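You operate a simulated robot arm through the tools that you are given. There is no shell and no other tool.

Carry out the task below with a simulated robot arm. There is one attempt and no reset: what you move stays moved.

## Task
Measure cable samples E372 and E502 in the size gauge and bin each by its size.
Fine: a size inside the printed GOOD range goes into TESTED, any other into REWORK; leave the gauge arm up and the other samples where they are.

The check looks at the end state, three seconds after you hand in, the way a careful person would. Anything else that was tipped, shoved, dropped, spilled or broken makes it a failure.

## Robot
A 7-joint arm with a two-finger parallel gripper, fixed in place. Base frame: the origin is at the foot of the arm, x ahead of it, y to its left, z up; the work surface is at about z = 0.78. Units: m, degrees, N and s.
Its first joint turns from -149.0 to 149.0 degrees. Payload 3.43 kg.
Tool frame: the origin (TCP) lies between the finger pads and is the grasp point; the fingertips stand 0.03 m ahead of it; z points along the fingers, y is the line along which they close. Largest opening 0.094 m; finger width 0.028, thickness 0.01; the body of the gripper, 0.05 by 0.096 m, starts 0.055 m behind the TCP.
Orientation is told as [roll, pitch, yaw] about the base's x, y, z axes, in that order, counted from this pose: with the fingers straight down and closing along the base's y, the tool's x points along the base's -x, its y along +y and its z along -z.

## Interface
- The arm moves only by the tool servo_tool. Its argument "deltas" is a list of rows, each a list of 7 numbers: the finger opening in m, from 0 to 0.094, then the shift along the base's x, y, z in units of 300 mm (1.0 is 300 mm), then the turn, a rotation vector about the base's x, y, z in units of 120 degrees (1.0 is 120 degrees). In form: [[claw, x, y, z, ax, ay, az], ...]. A call has 1 to 20 rows; each row is the pose to reach, as a shift and turn from the pose commanded when the call began. A call with a number of a shift or a turn outside -1 to 1 is refused whole. Rows are played at 5 a second. More than 0.05 m and 8.6 degrees between two rows, or a gripper value outside its range, and nothing of the call is played. A pose out of reach is approached as far as the arm can. The call stops where the force on the tool passes 90 N (or 10 N more than at its start, if that is more) or the arm is blocked; 0.2 s more then pass. The fingers move at their own pace (about 0.045 m/s each) and stop on an object; they squeeze with about 33 N. The grip force told is the motor's: it shows also when the fingers shut on nothing. Time passes only in rows, and 0.2 s behind the last, so rows that repeat a pose let the fingers close. It gives the time, the measured TCP pose, the force on the tool (base axes), the opening and the grip force at its end, in the units of the frame above (readings bear some noise), with the torque about the TCP (base axes, N m) and any sound that the robot's microphone picked up, and new pictures: "pictures" is both (left out), scene, wrist or none.
- Cameras (640 x 400 px; columns grow to the right, rows downward): "scene" is fixed at [0.2208, -0.5, 1.3692]; the picture's right is [-0.72, -0.70, 0.00], its down [-0.48, 0.50, -0.72] and it looks along [0.50, -0.52, -0.69] (base axes); focal length 214 px, centre (320, 200). "wrist" rides on the gripper at [0.076, 0.014, -0.102] in the tool frame; the picture's right is [-0.18, 0.98, 0.00], its down [-0.75, -0.14, -0.64] and it looks along [-0.63, -0.12, 0.77] (tool axes); focal length 243 px, centre (320, 200). There is no depth. A picture from a camera that has moved, and an enlarged one, comes with that camera's place and axes in the base frame and with its lens.
- enlarge(camera, box): a new picture of the part [left, top, right, bottom] of that camera's present view, enlarged. It takes no simulated time.
- sign_off(): hands the job in; it is judged then, once.

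Nothing tells you positions but the pictures and the camera data. Unless the task says otherwise, let go and move clear before handing in.

The tools are called as a command line: name --pt "numbers of a row" for each row, then --argument value for the rest, lists and objects as JSON in quotes. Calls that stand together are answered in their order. servo_tool: Moves the arm, as the interface text tells. Its arguments: {"type":"object","properties":{"deltas":{"type":"array","items":{"type":"array","items":{"type":"number"}}},"pictures":{"type":"string","enum":["both","scene","wrist","none"]}},"required":["deltas"]} The other tools are called the same way: enlarge (camera, box) takes an enlarged picture of a part of a camera's view; sign_off () hands the job in.

At the start:

```text
time_s: 0.0
eef_pos: [0.6003, -0.7857, 1.1797]
orientation: [0.0, 0.0, 0.0]
contact_force: [-0.8, -0.7, -0.2]
moment: [-0.03, 0.01, -0.02]
grip_width: 0.0939
grip_force: 0.1
```

scene: 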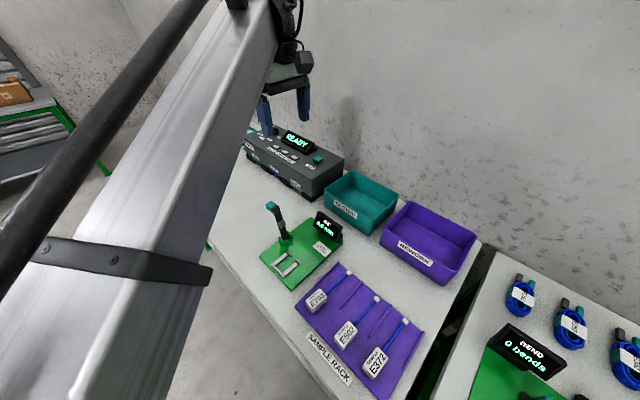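
wrist: 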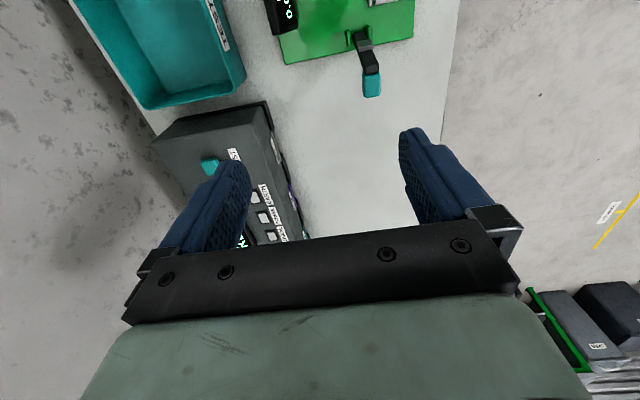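

I see a green size gauge with an arm, a purple sample rack with three tagged cable samples, a teal TESTED bin and a purple REWORK bin. I'll enlarge several parts of the scene to read the labels before moving.

enlarge --camera "scene" --box '[240, 190, 360, 290]'

enlarge --camera "scene" --box '[290, 260, 450, 400]'

enlarge --camera "scene" --box '[230, 110, 490, 290]'

enlarge --camera "wrist" --box '[200, 0, 480, 130]'

```text
4.00 times, centred on (300, 240) of scene
camera zoom: at [0.2208, -0.5, 1.3692], right [-0.72, -0.7, 0.0], down [-0.48, 0.5, -0.72], along [0.5, -0.52, -0.69], focal length 858 px, centre (400, 40)
```

zoom: 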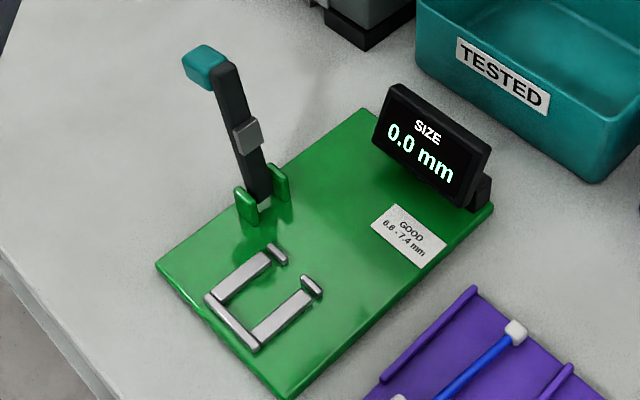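

```text
2.86 times, centred on (370, 330) of scene
camera zoom: at [0.2208, -0.5, 1.3692], right [-0.72, -0.7, 0.0], down [-0.48, 0.5, -0.72], along [0.5, -0.52, -0.69], focal length 613 px, centre (177, -171)
```

zoom: 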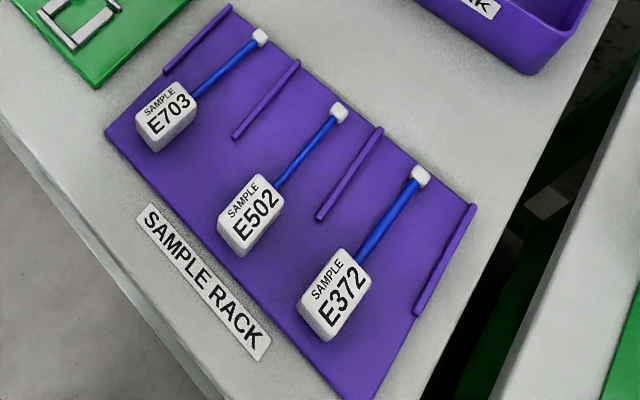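

```text
2.22 times, centred on (360, 200) of scene
camera zoom: at [0.2208, -0.5, 1.3692], right [-0.72, -0.7, 0.0], down [-0.48, 0.5, -0.72], along [0.5, -0.52, -0.69], focal length 477 px, centre (231, 200)
```

zoom: 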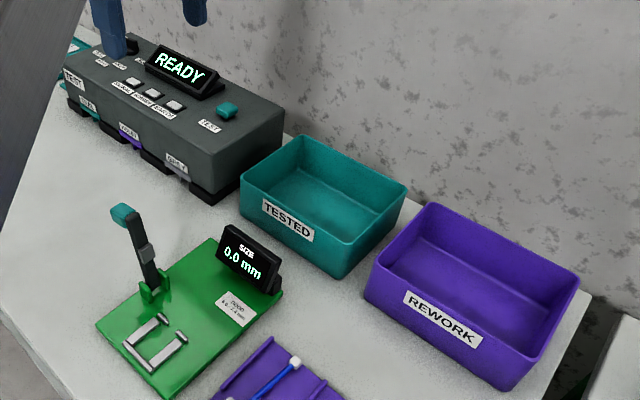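

```text
2.29 times, centred on (340, 65) of wrist
camera zoom: at [0.5231, -0.7713, 1.2805], right [0.18, 0.98, 0.0], down [0.75, -0.14, 0.64], along [0.63, -0.12, -0.77], focal length 555 px, centre (274, 509)
```

zoom: 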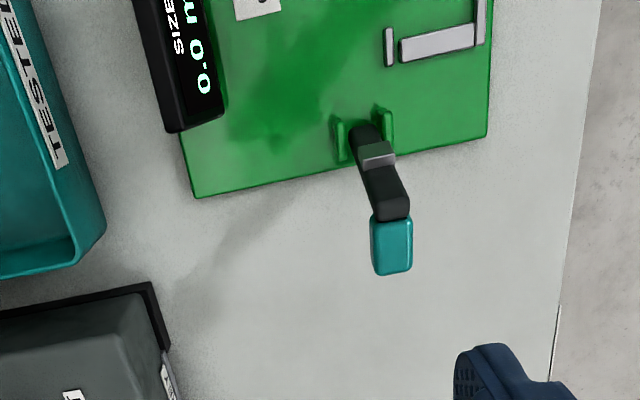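

The gauge plate appears axis-aligned around x 0.45–0.60, y −0.85 to −0.63. The rack samples lie along y, with E372 near (0.20,−0.65), E502 near (0.28,−0.64) and E703 near (0.38,−0.65). I'll read the GOOD label and look at the parts more closely before moving.

enlarge --camera "scene" --box '[305, 230, 345, 260]'

enlarge --camera "scene" --box '[255, 195, 315, 285]'

enlarge --camera "scene" --box '[320, 300, 420, 390]'

```text
13.33 times, centred on (325, 245) of scene
camera zoom: at [0.2208, -0.5, 1.3692], right [-0.72, -0.7, 0.0], down [-0.48, 0.5, -0.72], along [0.5, -0.52, -0.69], focal length 2860 px, centre (253, -400)
```

zoom: 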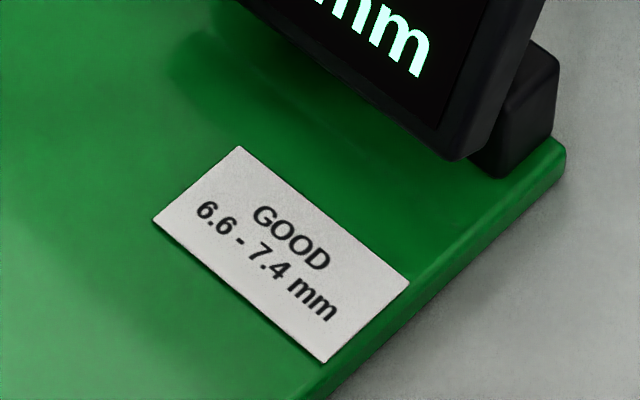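

```text
4.44 times, centred on (285, 240) of scene
camera zoom: at [0.2208, -0.5, 1.3692], right [-0.72, -0.7, 0.0], down [-0.48, 0.5, -0.72], along [0.5, -0.52, -0.69], focal length 953 px, centre (476, 22)
```

zoom: 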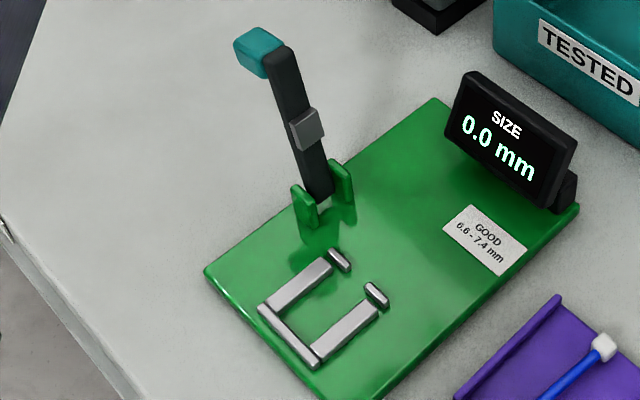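

```text
4.44 times, centred on (370, 345) of scene
camera zoom: at [0.2208, -0.5, 1.3692], right [-0.72, -0.7, 0.0], down [-0.48, 0.5, -0.72], along [0.5, -0.52, -0.69], focal length 953 px, centre (98, -444)
```

zoom: 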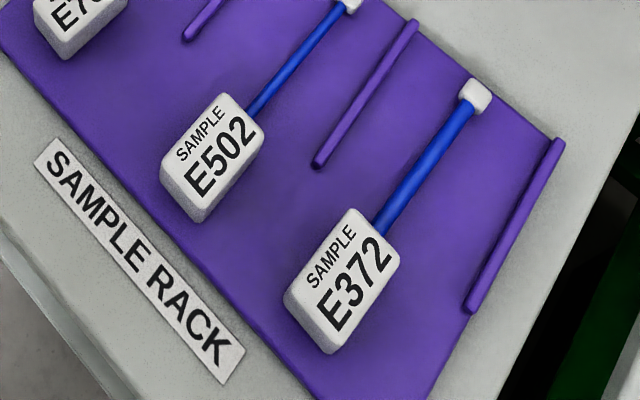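

The GOOD range reads 6.6–7.4 mm. The gauge arm hinges about y near (0.59,−0.72) and is leaning up toward +x. I'll turn the tool to yaw −90 so the fingers close along x, and move over toward the rack to look.

servo_tool --pt "0.094 -0.05 0.04 -0.03 0 0 -0.06" --pt "0.094 -0.1 0.08 -0.06 0 0 -0.12" --pt "0.094 -0.15 0.12 -0.09 0 0 -0.18" --pt "0.094 -0.2 0.16 -0.12 0 0 -0.24" --pt "0.094 -0.25 0.2 -0.15 0 0 -0.3" --pt "0.094 -0.3 0.24 -0.18 0 0 -0.36" --pt "0.094 -0.35 0.28 -0.21 0 0 -0.42" --pt "0.094 -0.4 0.32 -0.24 0 0 -0.48" --pt "0.094 -0.45 0.36 -0.27 0 0 -0.54" --pt "0.094 -0.5 0.4 -0.3 0 0 -0.6" --pt "0.094 -0.55 0.44 -0.33 0 0 -0.66" --pt "0.094 -0.6 0.48 -0.36 0 0 -0.72" --pt "0.094 -0.65 0.5 -0.4 0 0 -0.75" --pt "0.094 -0.65 0.5 -0.4 0 0 -0.75"

```text
time_s: 3.0
eef_pos: [0.4036, -0.6334, 1.0593]
orientation: [0.0, 0.0, -90.1]
contact_force: [0.7, -0.7, 0.0]
moment: [0.0, -0.02, 0.01]
grip_width: 0.094
grip_force: 0.0
camera wrist: at [0.418, -0.5589, 1.1607], right [0.98, -0.19, 0.0], down [-0.14, -0.75, 0.64], along [-0.12, -0.63, -0.77], focal length 243 px, centre (320, 200)
```

scene: 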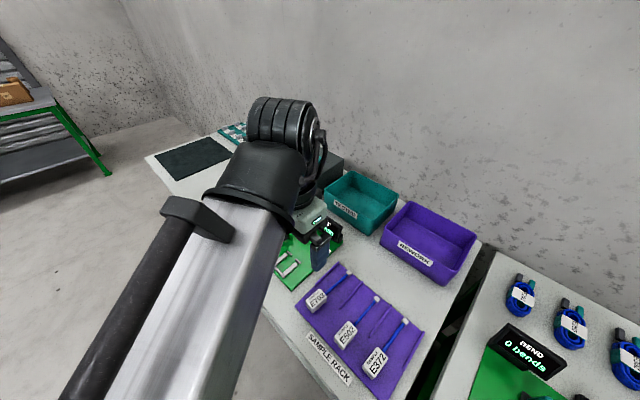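
wrist: 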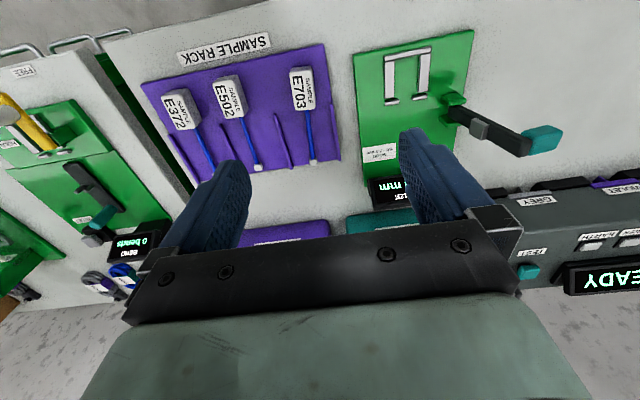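

The wrist view now shows the rack, the gauge and its arm all together, from the near side. I'll enlarge these for measurements.

enlarge --camera "wrist" --box '[140, 50, 340, 180]'

enlarge --camera "wrist" --box '[350, 20, 580, 160]'

```text
3.08 times, centred on (240, 115) of wrist
camera zoom: at [0.418, -0.5589, 1.1607], right [0.98, -0.19, 0.0], down [-0.14, -0.75, 0.64], along [-0.12, -0.63, -0.77], focal length 746 px, centre (566, 462)
```

zoom: 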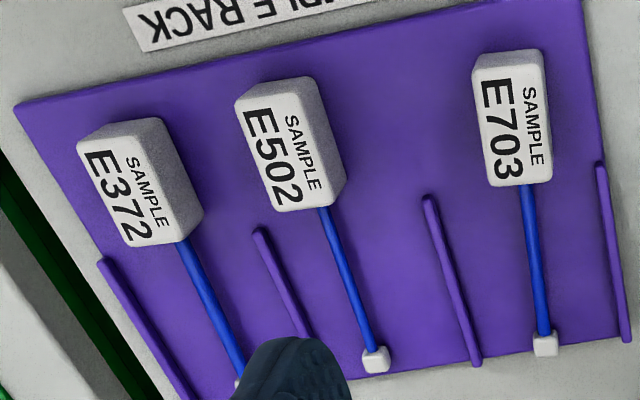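

```text
2.78 times, centred on (465, 90) of wrist
camera zoom: at [0.418, -0.5589, 1.1607], right [0.98, -0.19, 0.0], down [-0.14, -0.75, 0.64], along [-0.12, -0.63, -0.77], focal length 675 px, centre (-84, 506)
```

zoom: 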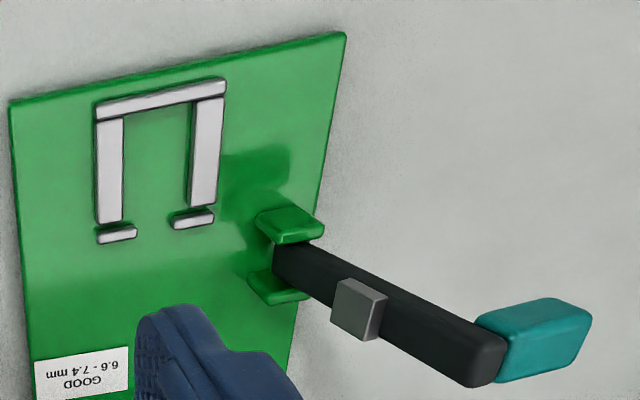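

Both views agree: E372's tag is near (0.199,−0.643), E502's near (0.274,−0.642), and the cradle is centred about x≈0.518 with a gap of roughly 34 mm. I'll go above E372 for a closer look.

servo_tool --pt "0.094 -0.1 0 -0.05 0 0 0" --pt "0.094 -0.2 0 -0.1 0 0 0" --pt "0.094 -0.3 0 -0.15 0 0 0" --pt "0.094 -0.4 -0.01 -0.2 0 0 0" --pt "0.094 -0.5 -0.01 -0.25 0 0 0" --pt "0.094 -0.6 -0.02 -0.3 0 0 0" --pt "0.094 -0.683 -0.02 -0.35 0 0 0" --pt "0.094 -0.683 -0.02 -0.367 0 0 0" --pt "0.094 -0.683 -0.02 -0.367 0 0 0"

```text
time_s: 5.0
eef_pos: [0.2008, -0.6411, 0.9486]
orientation: [0.0, 0.0, -90.0]
contact_force: [0.1, -0.6, 0.6]
moment: [-0.02, 0.01, -0.03]
grip_width: 0.0939
grip_force: 0.0
camera wrist: at [0.2137, -0.566, 1.0499], right [0.98, -0.18, 0.0], down [-0.14, -0.75, 0.64], along [-0.12, -0.63, -0.77], focal length 243 px, centre (320, 200)
```

scene: 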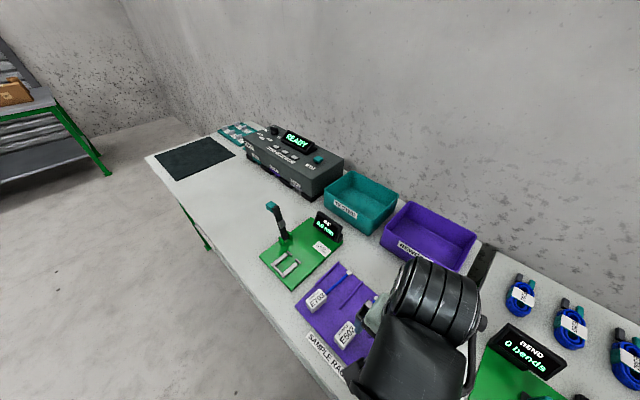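
wrist: 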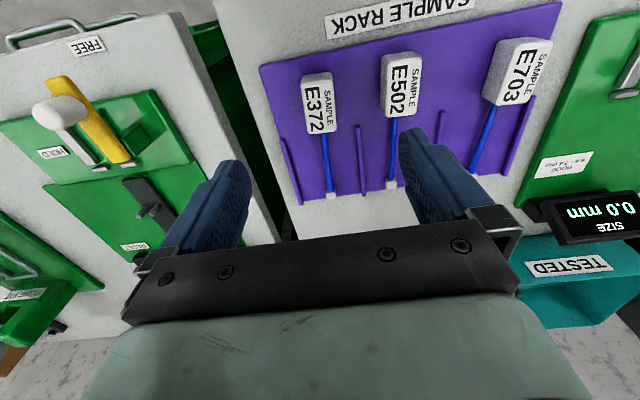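

enlarge --camera "wrist" --box '[260, 50, 460, 210]'

enlarge --camera "wrist" --box '[290, 60, 350, 145]'

```text
2.50 times, centred on (360, 130) of wrist
camera zoom: at [0.2137, -0.566, 1.0499], right [0.98, -0.18, 0.0], down [-0.14, -0.75, 0.64], along [-0.12, -0.63, -0.77], focal length 606 px, centre (220, 375)
```

zoom: 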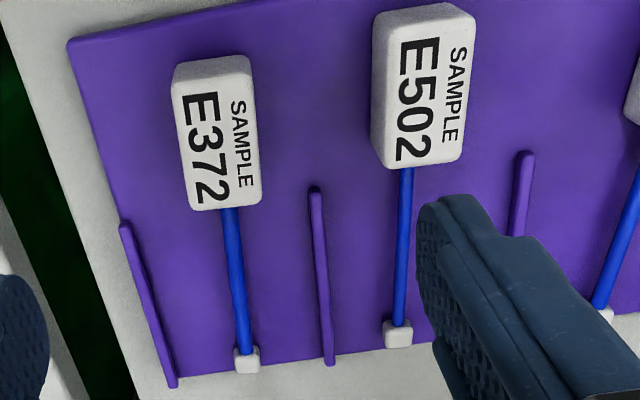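

```text
4.71 times, centred on (320, 102) of wrist
camera zoom: at [0.2137, -0.566, 1.0499], right [0.98, -0.18, 0.0], down [-0.14, -0.75, 0.64], along [-0.12, -0.63, -0.77], focal length 1142 px, centre (320, 659)
```

zoom: 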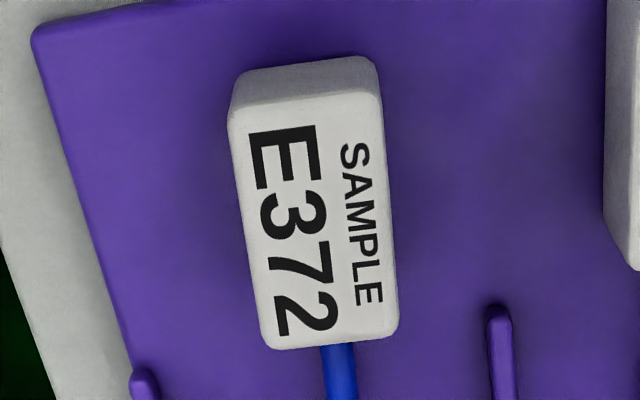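

E372's tag is about 29 × 47 mm, centred near (0.199,−0.646), and turned about −4°. I'll narrow the fingers, align yaw and come lower to measure its height.

servo_tool --pt "0.055 -0.003 -0.007 -0.05 0 0 -0.018" --pt "0.055 -0.0057 -0.0143 -0.11 0 0 -0.0354" --pt "0.055 -0.0057 -0.0143 -0.17 0 0 -0.0354" --pt "0.055 -0.0057 -0.0143 -0.2153 0 0 -0.0354" --pt "0.055 -0.0057 -0.0143 -0.2153 0 0 -0.0354" --pictures "wrist"

enlarge --camera "wrist" --box '[250, 60, 390, 170]'

```text
time_s: 6.2
eef_pos: [0.1989, -0.6472, 0.8836]
orientation: [0.1, 0.0, -94.4]
contact_force: [0.1, -0.3, -0.2]
moment: [-0.01, -0.02, 0.03]
grip_width: 0.0547
grip_force: 0.0
camera wrist: at [0.2175, -0.5713, 0.9851], right [0.97, -0.26, 0.0], down [-0.2, -0.74, 0.64], along [-0.16, -0.62, -0.77], focal length 243 px, centre (320, 200)
```

wrist: 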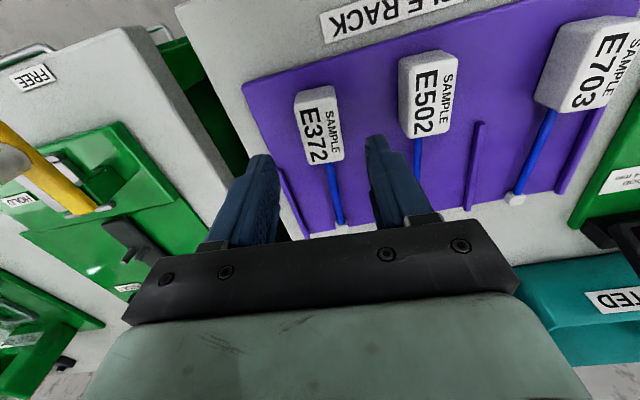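

```text
3.64 times, centred on (320, 115) of wrist
camera zoom: at [0.2175, -0.5713, 0.9851], right [0.97, -0.26, 0.0], down [-0.2, -0.74, 0.64], along [-0.16, -0.62, -0.77], focal length 882 px, centre (320, 509)
```

zoom: 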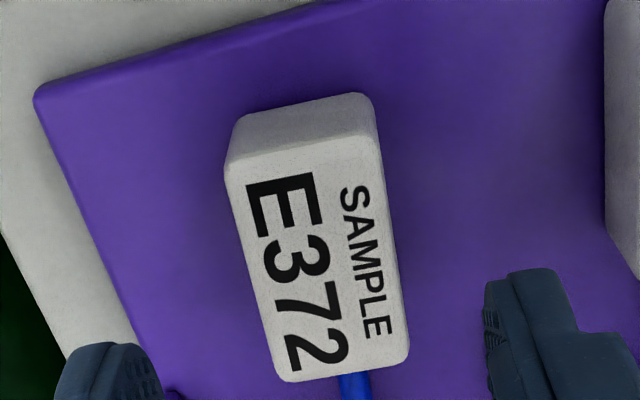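

The tag appears to be about 30 mm tall, with its top near z≈0.815, and it is centred under the fingers. I'll descend with open fingers to grip height and check before closing.

servo_tool --pt "0.055 0 -0.003 -0.05 0 0 0" --pt "0.055 0 -0.0067 -0.1 0 0 0" --pt "0.055 0 -0.0067 -0.14 0 0 0" --pt "0.055 0 -0.0067 -0.17 0 0 0" --pt "0.055 0 -0.0067 -0.19 0 0 0" --pt "0.055 0 -0.0067 -0.19 0 0 0" --pictures "wrist"

enlarge --camera "wrist" --box '[240, 80, 400, 220]'

```text
time_s: 7.6
eef_pos: [0.1989, -0.6466, 0.8272]
orientation: [0.0, 0.0, -94.2]
contact_force: [0.0, -0.3, 0.0]
moment: [0.0, 0.01, -0.01]
grip_width: 0.0553
grip_force: 0.0
camera wrist: at [0.2176, -0.5727, 0.9282], right [0.97, -0.26, 0.0], down [-0.2, -0.74, 0.64], along [-0.16, -0.62, -0.77], focal length 243 px, centre (320, 200)
```

wrist: 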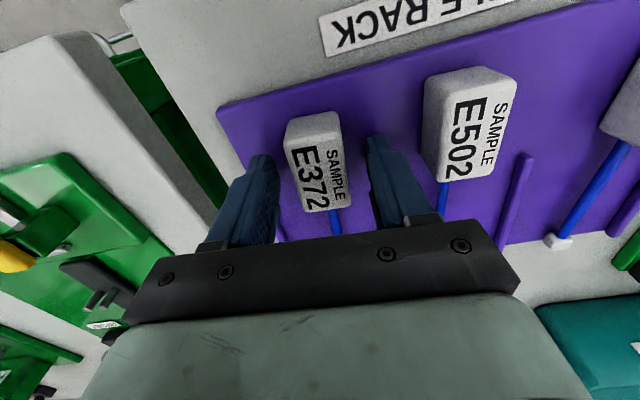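

```text
2.86 times, centred on (320, 150) of wrist
camera zoom: at [0.2176, -0.5727, 0.9282], right [0.97, -0.26, 0.0], down [-0.2, -0.74, 0.64], along [-0.16, -0.62, -0.77], focal length 693 px, centre (320, 343)
```

zoom: 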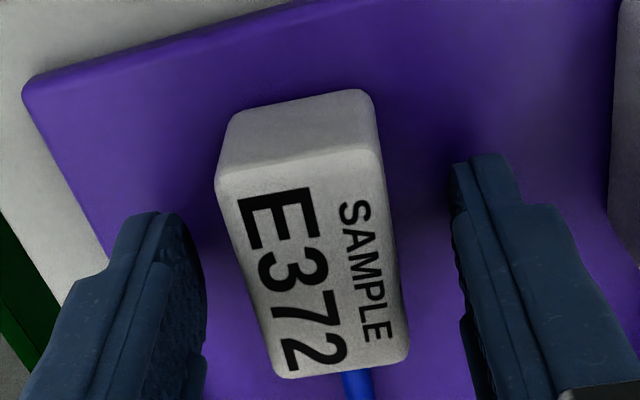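

Grip depth looks right and the tag is nearly centred, about 3 mm further out. I'll shift 3 mm outward, close on the tag and lift it slightly.

servo_tool --pt "0.055 0 -0.01 0.008 0 0 0" --pt "0.045 0 -0.01 0.008 0 0 0" --pt "0.035 0 -0.01 0.008 0 0 0" --pt "0.015 0 -0.01 0.008 0 0 0" --pt "0.015 0 -0.01 0.008 0 0 0" --pt "0.015 0 -0.01 0.008 0 0 0" --pictures "wrist"

enlarge --camera "wrist" --box '[240, 80, 400, 220]'

```text
time_s: 9.0
eef_pos: [0.1975, -0.6517, 0.8291]
orientation: [0.0, 0.0, -94.2]
contact_force: [0.5, 0.1, 1.4]
moment: [0.0, -0.01, 0.02]
grip_width: 0.0291
grip_force: 33.1
camera wrist: at [0.2174, -0.5756, 0.9307], right [0.97, -0.26, 0.0], down [-0.2, -0.74, 0.64], along [-0.16, -0.62, -0.77], focal length 243 px, centre (320, 200)
```

wrist: 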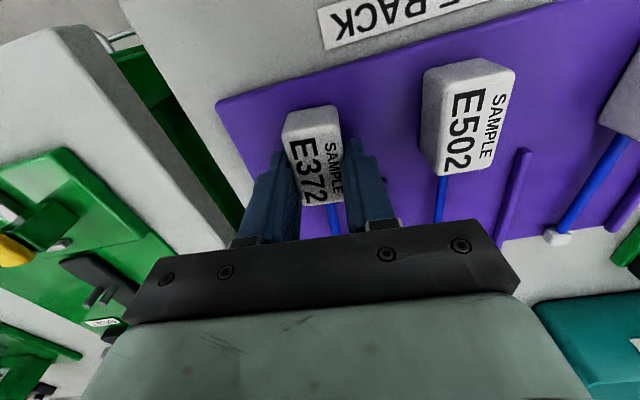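

```text
2.86 times, centred on (320, 150) of wrist
camera zoom: at [0.2174, -0.5756, 0.9307], right [0.97, -0.26, 0.0], down [-0.2, -0.74, 0.64], along [-0.16, -0.62, -0.77], focal length 693 px, centre (320, 343)
```

zoom: 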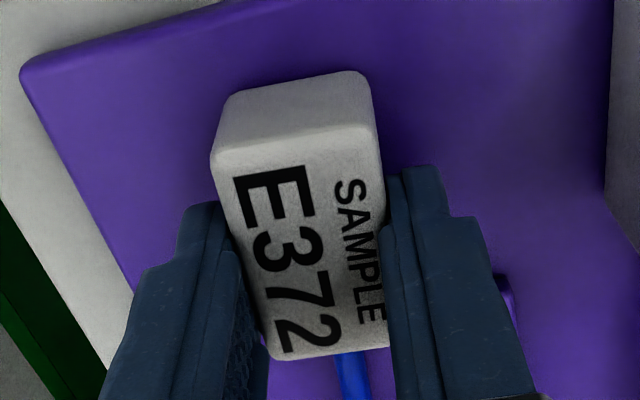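

E372 is gripped at 29.1 mm. I'll lift it straight up 10 cm and check that it's held level.

servo_tool --pt "0.015 0 0 0.02 0 0 0" --pt "0.015 0 0 0.06 0 0 0" --pt "0.015 0 0 0.12 0 0 0" --pt "0.015 0 0 0.2 0 0 0" --pt "0.015 0 0 0.28 0 0 0.0177" --pt "0.015 0 0 0.36 0 0 0.0354" --pt "0.015 0 0 0.4 0 0 0.0354" --pt "0.015 0 0 0.4 0 0 0.0354"

enlarge --camera "wrist" --box '[240, 80, 400, 220]'

```text
time_s: 10.8
eef_pos: [0.1973, -0.6508, 0.9494]
orientation: [-0.1, 0.0, -89.9]
contact_force: [-0.2, -0.1, 0.0]
moment: [0.02, -0.03, 0.03]
grip_width: 0.0149
grip_force: 0.1
camera wrist: at [0.2119, -0.5747, 1.052], right [0.98, -0.18, 0.0], down [-0.14, -0.75, 0.64], along [-0.12, -0.63, -0.77], focal length 243 px, centre (320, 200)
```

scene: 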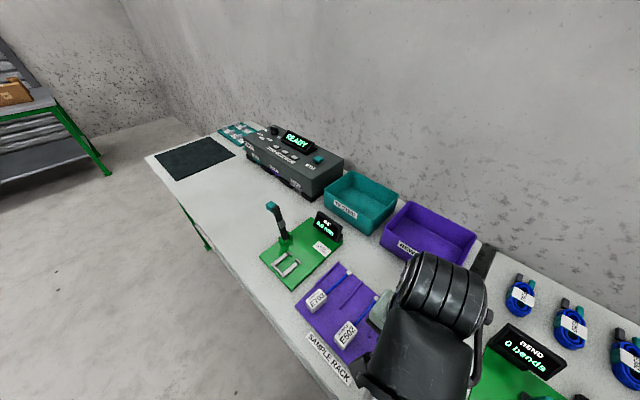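
wrist: 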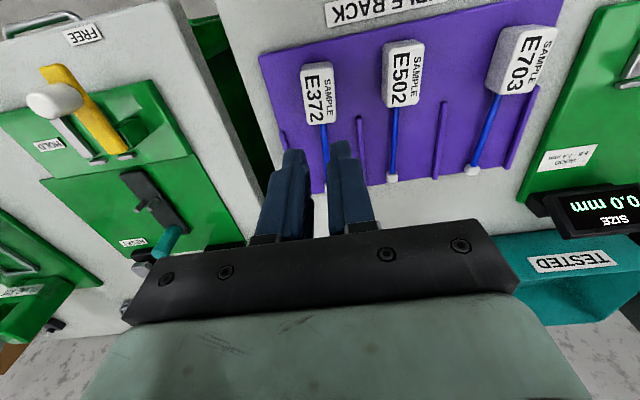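

```text
2.86 times, centred on (320, 150) of wrist
camera zoom: at [0.2119, -0.5747, 1.052], right [0.98, -0.18, 0.0], down [-0.14, -0.75, 0.64], along [-0.12, -0.63, -0.77], focal length 693 px, centre (320, 343)
```

zoom: 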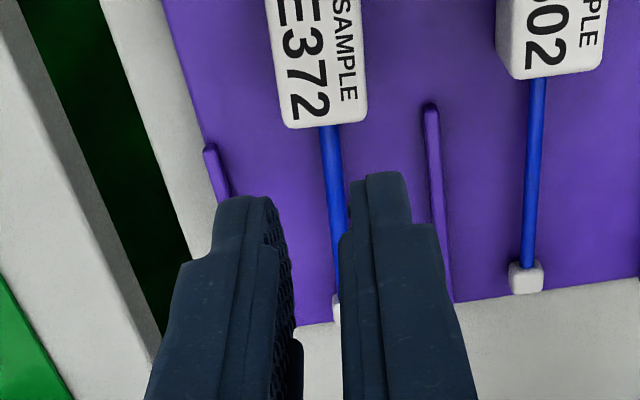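

The grip slipped off: the sample is still in the rack, so I was too shallow. I'll look at whether it moved and re-measure its height.

enlarge --camera "wrist" --box '[250, 50, 430, 200]'

enlarge --camera "wrist" --box '[290, 50, 350, 135]'

enlarge --camera "scene" --box '[250, 195, 340, 290]'

```text
2.67 times, centred on (340, 125) of wrist
camera zoom: at [0.2119, -0.5747, 1.052], right [0.98, -0.18, 0.0], down [-0.14, -0.75, 0.64], along [-0.12, -0.63, -0.77], focal length 647 px, centre (267, 400)
```

zoom: 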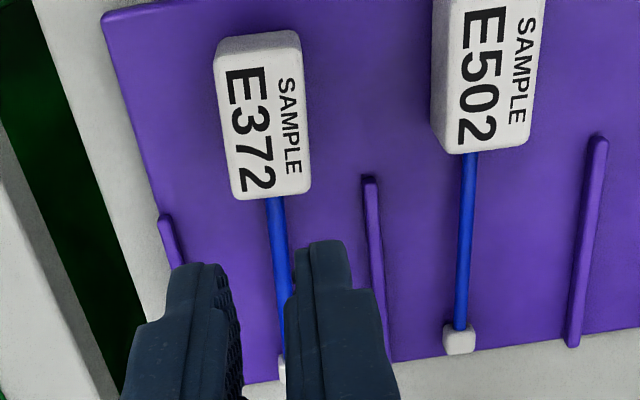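

```text
4.71 times, centred on (320, 92) of wrist
camera zoom: at [0.2119, -0.5747, 1.052], right [0.98, -0.18, 0.0], down [-0.14, -0.75, 0.64], along [-0.12, -0.63, -0.77], focal length 1142 px, centre (320, 706)
```

zoom: 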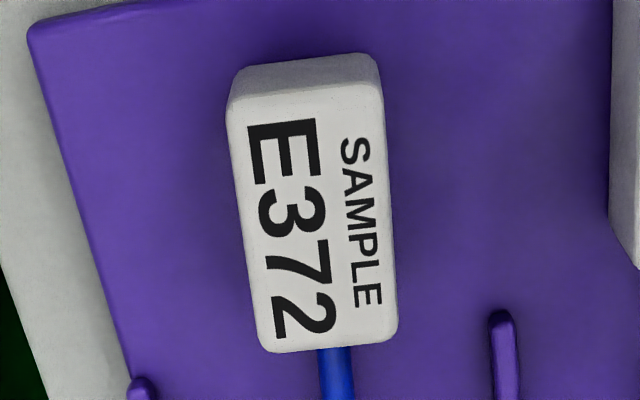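

```text
4.21 times, centred on (295, 242) of scene
camera zoom: at [0.2208, -0.5, 1.3692], right [-0.72, -0.7, 0.0], down [-0.48, 0.5, -0.72], along [0.5, -0.52, -0.69], focal length 903 px, centre (425, 21)
```

zoom: 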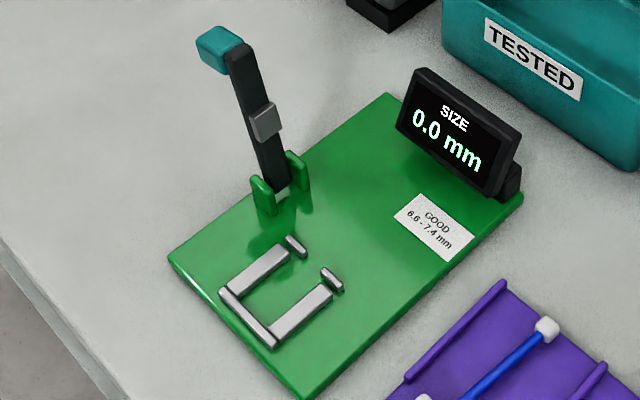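

The sample hasn't moved noticeably. I'll zoom on the cradle to judge the rail height before choosing how deep to grip.

enlarge --camera "scene" --box '[268, 245, 308, 281]'

enlarge --camera "scene" --box '[262, 198, 302, 246]'

```text
11.11 times, centred on (288, 263) of scene
camera zoom: at [0.2208, -0.5, 1.3692], right [-0.72, -0.7, 0.0], down [-0.48, 0.5, -0.72], along [0.5, -0.52, -0.69], focal length 2383 px, centre (676, -500)
```

zoom: 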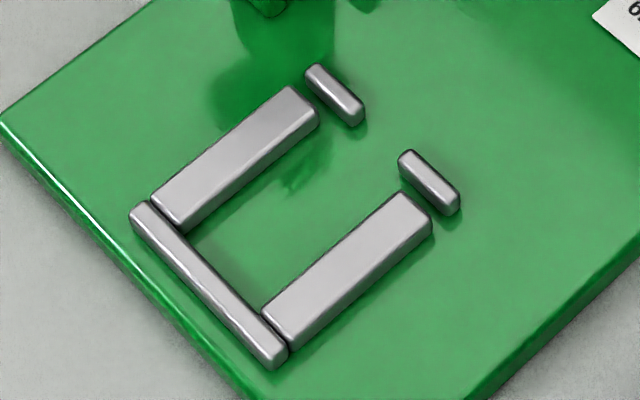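

```text
8.33 times, centred on (282, 222) of scene
camera zoom: at [0.2208, -0.5, 1.3692], right [-0.72, -0.7, 0.0], down [-0.48, 0.5, -0.72], along [0.5, -0.52, -0.69], focal length 1787 px, centre (637, 17)
```

zoom: 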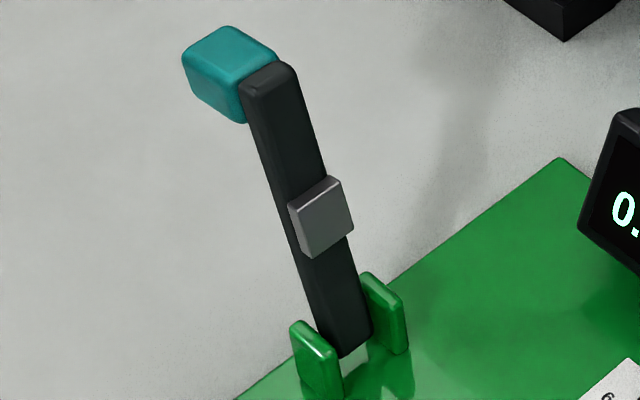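

The rails look about 9 mm tall, and the tag about 30 mm. I'll go back down with a deeper grip, checking contact force as I approach the rack surface.

servo_tool --pt "0.055 0 0.003 -0.08 0 0 -0.018" --pt "0.055 0 0.003 -0.18 0 0 -0.036" --pt "0.055 0 0.003 -0.28 0 0 -0.036" --pt "0.055 0 0.003 -0.36 0 0 -0.036" --pt "0.055 0 0.003 -0.4 0 0 -0.036" --pt "0.055 0 0.003 -0.42 0 0 -0.036" --pt "0.055 0 0.003 -0.43 0 0 -0.036" --pt "0.055 0 0.003 -0.435 0 0 -0.036" --pt "0.055 0 0.003 -0.435 0 0 -0.036" --pictures "wrist"

enlarge --camera "wrist" --box '[240, 90, 400, 230]'

```text
time_s: 12.8
eef_pos: [0.1987, -0.6495, 0.8209]
orientation: [0.0, -0.1, -94.3]
contact_force: [1.5, 0.1, 12.4]
moment: [0.17, 0.2, -0.02]
grip_width: 0.0552
grip_force: 0.0
camera wrist: at [0.2179, -0.5748, 0.9212], right [0.97, -0.26, 0.0], down [-0.2, -0.74, 0.64], along [-0.17, -0.62, -0.77], focal length 243 px, centre (320, 200)
```

wrist: 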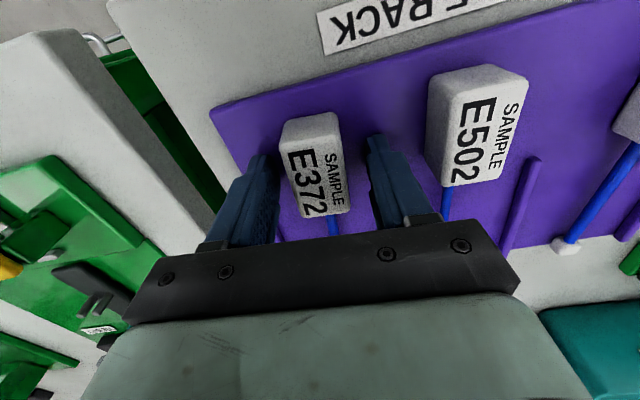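

```text
2.86 times, centred on (320, 160) of wrist
camera zoom: at [0.2179, -0.5748, 0.9212], right [0.97, -0.26, 0.0], down [-0.2, -0.74, 0.64], along [-0.17, -0.62, -0.77], focal length 693 px, centre (320, 314)
```

zoom: 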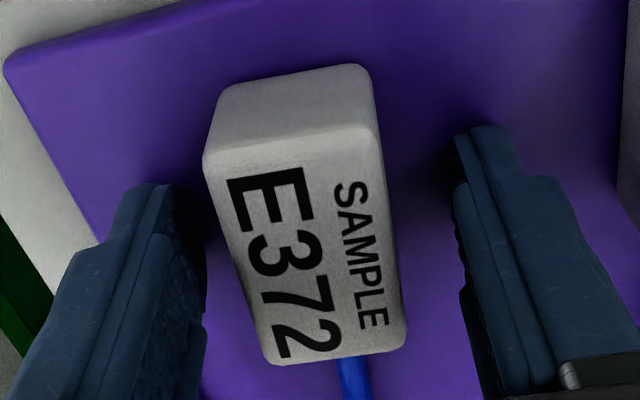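

The fingertips touched the rack surface at z≈0.791 (12 N), so the rack is about 10 mm thick. I'll back off 1.5 mm, close fully, and lift just a few millimetres to watch the load.

servo_tool --pt "0.055 0 0 0.009 0 0 0" --pt "0.045 0 0 0.009 0 0 0" --pt "0.03 0 0 0.009 0 0 0" --pt "0.0 0 0 0.009 0 0 0" --pt "0.0 0 0 0.009 0 0 0" --pt "0.0 0 0 0.009 0 0 0" --pt "0.0 0 0 0.009 0 0 0" --pictures "none"

servo_tool --pt "0.0 0 0 0.004 0 0 0" --pt "0.0 0 0 0.008 0 0 0" --pt "0.0 0 0 0.012 0 0 0" --pt "0.0 0 0 0.016 0 0 0" --pt "0.0 0 0 0.016 0 0 0" --pictures "wrist"

enlarge --camera "wrist" --box '[240, 80, 400, 220]'

```text
time_s: 14.4
eef_pos: [0.1982, -0.6493, 0.8218]
orientation: [0.0, 0.0, -94.3]
contact_force: [-0.1, 0.1, -0.1]
moment: [0.01, -0.01, 0.0]
grip_width: 0.0338
grip_force: 31.7
```

```text
time_s: 15.6
eef_pos: [0.1982, -0.6495, 0.8278]
orientation: [0.0, 0.0, -94.3]
contact_force: [0.0, 0.0, -0.8]
moment: [0.03, 0.03, 0.02]
grip_width: 0.0337
grip_force: 33.3
camera wrist: at [0.2175, -0.5751, 0.9282], right [0.97, -0.26, 0.0], down [-0.2, -0.74, 0.64], along [-0.17, -0.62, -0.77], focal length 243 px, centre (320, 200)
```

wrist: 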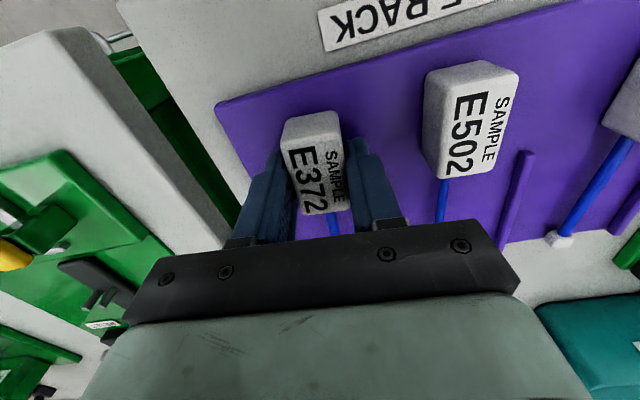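

```text
2.86 times, centred on (320, 150) of wrist
camera zoom: at [0.2175, -0.5751, 0.9282], right [0.97, -0.26, 0.0], down [-0.2, -0.74, 0.64], along [-0.17, -0.62, -0.77], focal length 693 px, centre (320, 343)
```

zoom: 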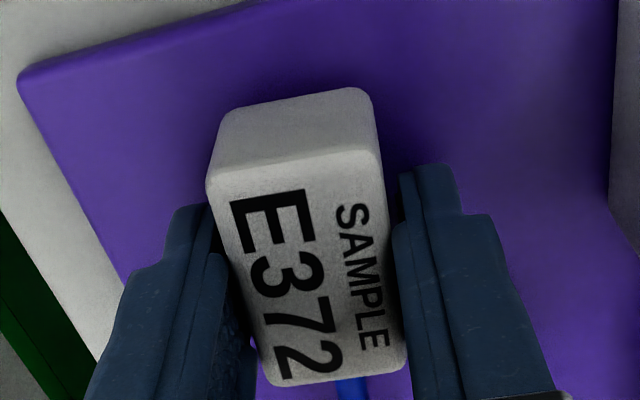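

The grip width is now 33.7 mm with a light load of about 0.8 N, so the deeper grip seems to hold. I'll lift slowly a further 5 cm and check.

servo_tool --pt "0.0 0 0 0.015 0 0 0" --pt "0.0 0 0 0.035 0 0 0" --pt "0.0 0 0 0.06 0 0 0" --pt "0.0 0 0 0.09 0 0 0" --pt "0.0 0 0 0.12 0 0 0" --pt "0.0 0 0 0.15 0 0 0" --pt "0.0 0 0 0.17 0 0 0" --pt "0.0 0 0 0.17 0 0 0"

enlarge --camera "wrist" --box '[240, 70, 400, 210]'

```text
time_s: 17.4
eef_pos: [0.1983, -0.6483, 0.8789]
orientation: [0.0, 0.0, -94.3]
contact_force: [-0.2, -0.8, -0.9]
moment: [0.0, -0.03, 0.04]
grip_width: 0.0338
grip_force: 33.2
camera wrist: at [0.2172, -0.575, 0.9792], right [0.97, -0.26, 0.0], down [-0.2, -0.74, 0.64], along [-0.17, -0.62, -0.77], focal length 243 px, centre (320, 200)
```

scene: 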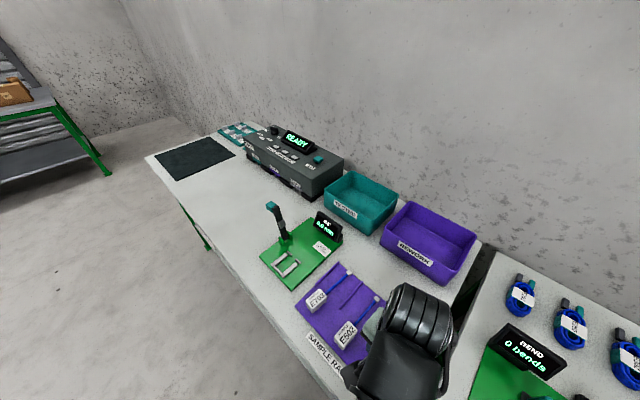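
wrist: 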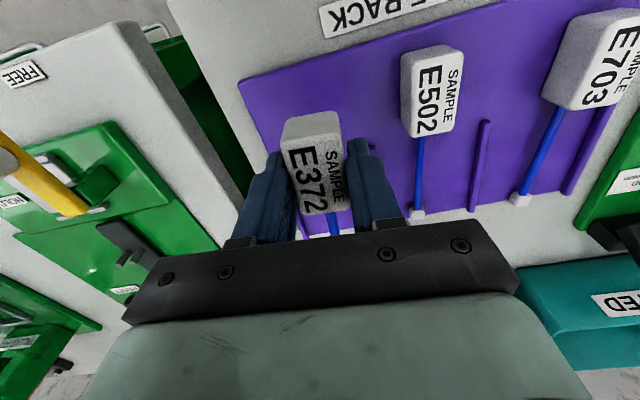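

```text
2.86 times, centred on (320, 140) of wrist
camera zoom: at [0.2172, -0.575, 0.9792], right [0.97, -0.26, 0.0], down [-0.2, -0.74, 0.64], along [-0.17, -0.62, -0.77], focal length 693 px, centre (320, 371)
```

zoom: 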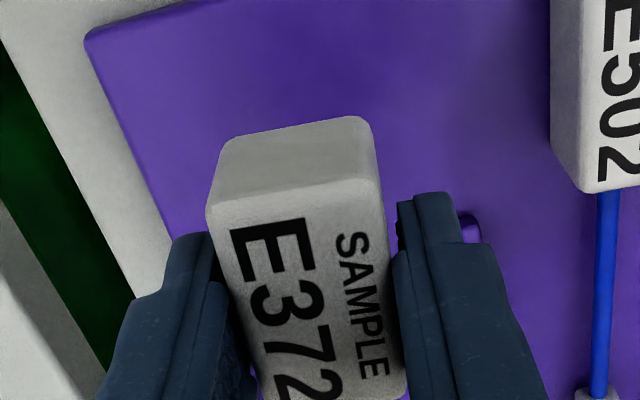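

E372 is lifted and held level. I'll look at the finger shape around the tag, because I need to know how much pad contact I'll have when retrieving it from between the cradle rails.

enlarge --camera "wrist" --box '[225, 100, 325, 240]'

enlarge --camera "wrist" --box '[315, 120, 415, 240]'

```text
2.86 times, centred on (275, 170) of wrist
camera zoom: at [0.2172, -0.575, 0.9792], right [0.97, -0.26, 0.0], down [-0.2, -0.74, 0.64], along [-0.17, -0.62, -0.77], focal length 693 px, centre (449, 286)
```

zoom: 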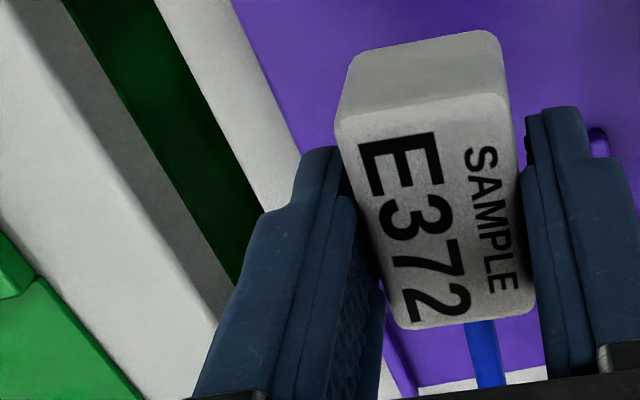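

```text
3.33 times, centred on (365, 180) of wrist
camera zoom: at [0.2172, -0.575, 0.9792], right [0.97, -0.26, 0.0], down [-0.2, -0.74, 0.64], along [-0.17, -0.62, -0.77], focal length 809 px, centre (170, 267)
```

zoom: 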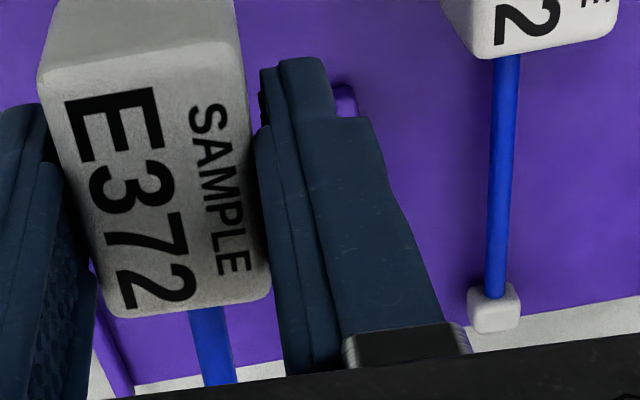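

E372 is held with its bottom roughly level with the fingertips and its centre about 3 mm toward me from the TCP. I'll raise it, carry it over the other samples and straighten yaw to −90 above the cradle.

servo_tool --pt "0.0 0 0 0.08 0 0 0" --pt "0.0 0.02 0 0.16 0 0 0.012" --pt "0.0 0.1 -0.01 0.2 0 0 0.024" --pt "0.0 0.22 -0.02 0.2 0 0 0.036" --pt "0.0 0.35 -0.03 0.2 0 0 0.036" --pt "0.0 0.48 -0.04 0.2 0 0 0.036" --pt "0.0 0.61 -0.05 0.2 0 0 0.036" --pt "0.0 0.74 -0.058 0.2 0 0 0.036" --pt "0.0 0.86 -0.058 0.2 0 0 0.036" --pt "0.0 0.95 -0.058 0.2 0 0 0.036" --pt "0.0 0.99 -0.058 0.2 0 0 0.036" --pt "0.0 0.99 -0.058 0.2 0 0 0.036" --pt "0.0 0.99 -0.058 0.2 0 0 0.036"

enlarge --camera "wrist" --box '[220, 60, 420, 220]'

```text
time_s: 20.2
eef_pos: [0.4952, -0.6665, 0.9371]
orientation: [0.0, -0.1, -90.0]
contact_force: [-0.2, 0.3, -0.8]
moment: [0.0, -0.01, -0.02]
grip_width: 0.0339
grip_force: 33.2
camera wrist: at [0.5095, -0.5904, 1.0384], right [0.98, -0.18, 0.0], down [-0.14, -0.75, 0.64], along [-0.12, -0.63, -0.77], focal length 243 px, centre (320, 200)
```

scene: 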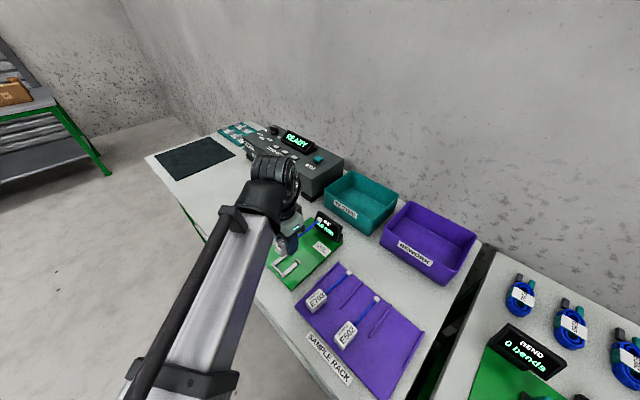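
wrist: 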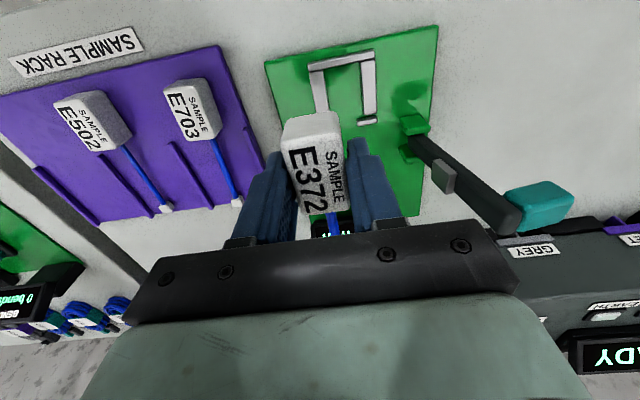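

```text
2.50 times, centred on (320, 140) of wrist
camera zoom: at [0.5095, -0.5904, 1.0384], right [0.98, -0.18, 0.0], down [-0.14, -0.75, 0.64], along [-0.12, -0.63, -0.77], focal length 606 px, centre (320, 350)
```

zoom: 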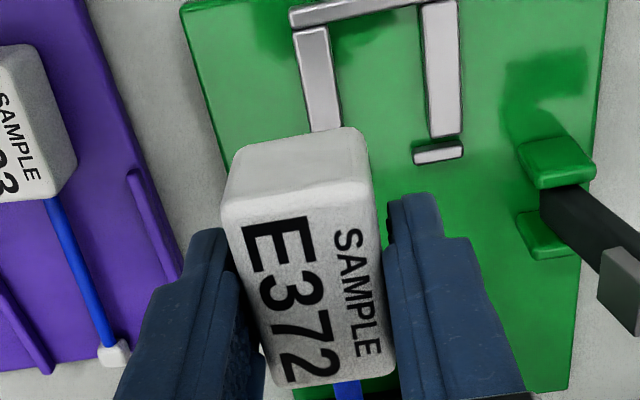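

Wrist and scene views agree that the cradle centre is x≈0.5197. I'll enlarge the bar and posts to settle the y position relative to the held tag.

enlarge --camera "wrist" --box '[290, 35, 400, 135]'

enlarge --camera "scene" --box '[255, 220, 345, 290]'

```text
4.00 times, centred on (345, 85) of wrist
camera zoom: at [0.5095, -0.5904, 1.0384], right [0.98, -0.18, 0.0], down [-0.14, -0.75, 0.64], along [-0.12, -0.63, -0.77], focal length 970 px, centre (220, 660)
```

zoom: 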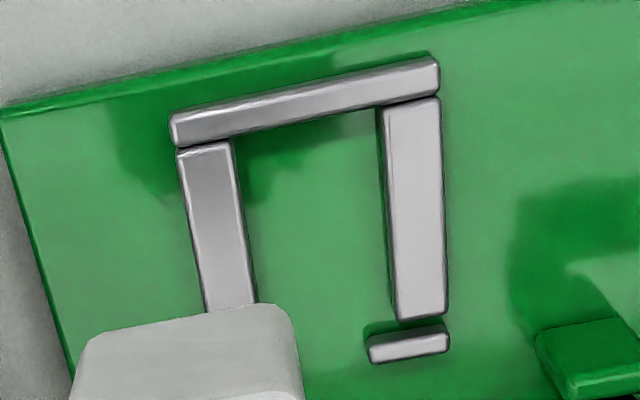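

```text
5.71 times, centred on (300, 255) of scene
camera zoom: at [0.2208, -0.5, 1.3692], right [-0.72, -0.7, 0.0], down [-0.48, 0.5, -0.72], along [0.5, -0.52, -0.69], focal length 1226 px, centre (434, -114)
```

zoom: 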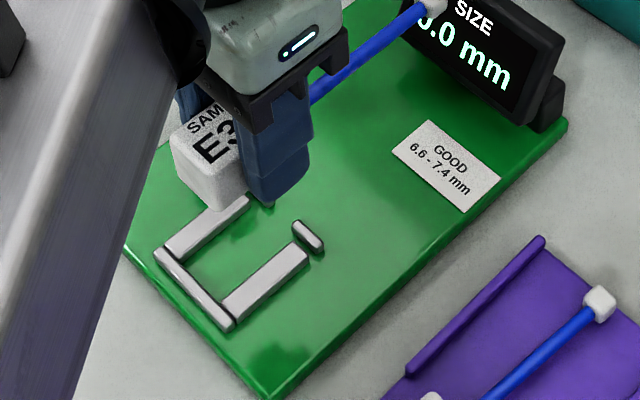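

The tag's back edge is almost over the bar, so I need about 2.5 mm more outward and x = 0.520. I'll align there and descend to about 15 mm above the rails to check.

servo_tool --pt "0.0 0.04 -0.004 0 0 0 0" --pt "0.0 0.081 -0.0083 -0.04 0 0 0" --pt "0.0 0.081 -0.0083 -0.12 0 0 0" --pt "0.0 0.081 -0.0083 -0.2 0 0 0" --pt "0.0 0.081 -0.0083 -0.27 0 0 0" --pt "0.0 0.081 -0.0083 -0.305 0 0 0" --pt "0.0 0.081 -0.0083 -0.305 0 0 0"

enlarge --camera "wrist" --box '[230, 60, 410, 210]'

enlarge --camera "scene" --box '[255, 220, 345, 290]'

```text
time_s: 21.8
eef_pos: [0.5196, -0.6688, 0.8467]
orientation: [0.0, 0.0, -90.0]
contact_force: [-0.6, 0.0, -1.7]
moment: [0.0, -0.01, -0.01]
grip_width: 0.0337
grip_force: 32.8
camera wrist: at [0.5329, -0.5938, 0.9478], right [0.98, -0.18, 0.0], down [-0.14, -0.75, 0.64], along [-0.12, -0.63, -0.77], focal length 243 px, centre (320, 200)
```

scene: 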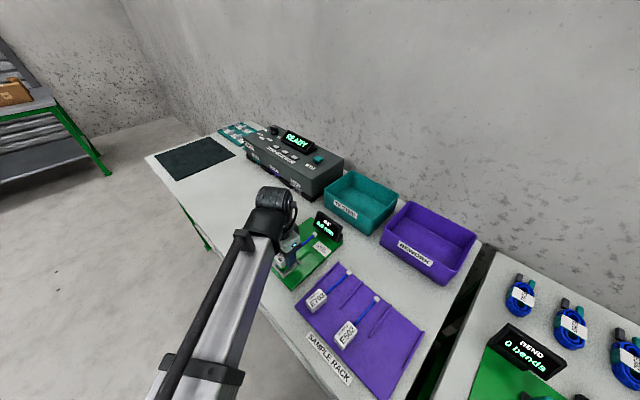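
wrist: 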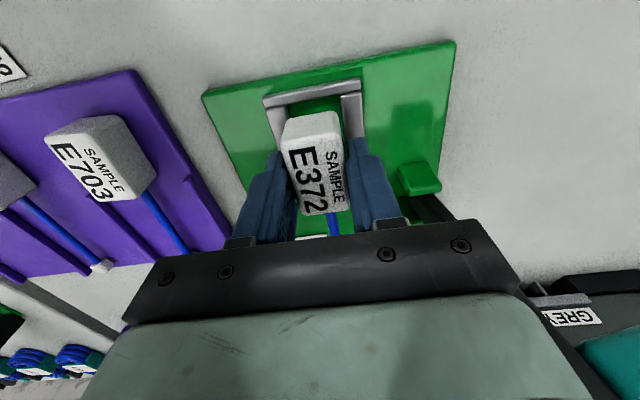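

```text
2.67 times, centred on (320, 135) of wrist
camera zoom: at [0.5329, -0.5938, 0.9478], right [0.98, -0.18, 0.0], down [-0.14, -0.75, 0.64], along [-0.12, -0.63, -0.77], focal length 647 px, centre (320, 373)
```

zoom: 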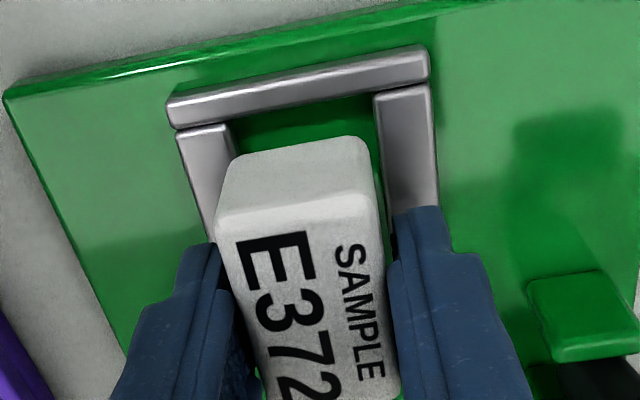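

```text
5.71 times, centred on (300, 255) of scene
camera zoom: at [0.2208, -0.5, 1.3692], right [-0.72, -0.7, 0.0], down [-0.48, 0.5, -0.72], along [0.5, -0.52, -0.69], focal length 1226 px, centre (434, -114)
```

zoom: 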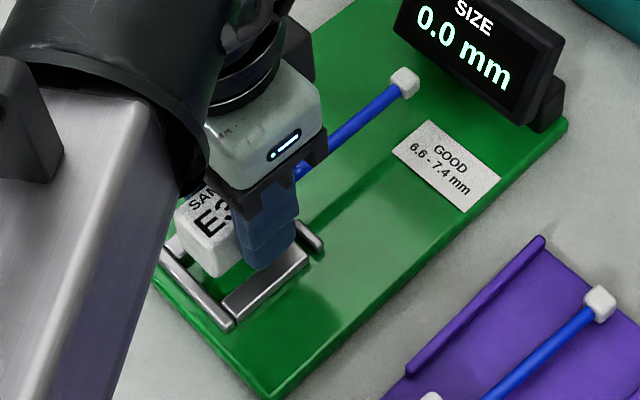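

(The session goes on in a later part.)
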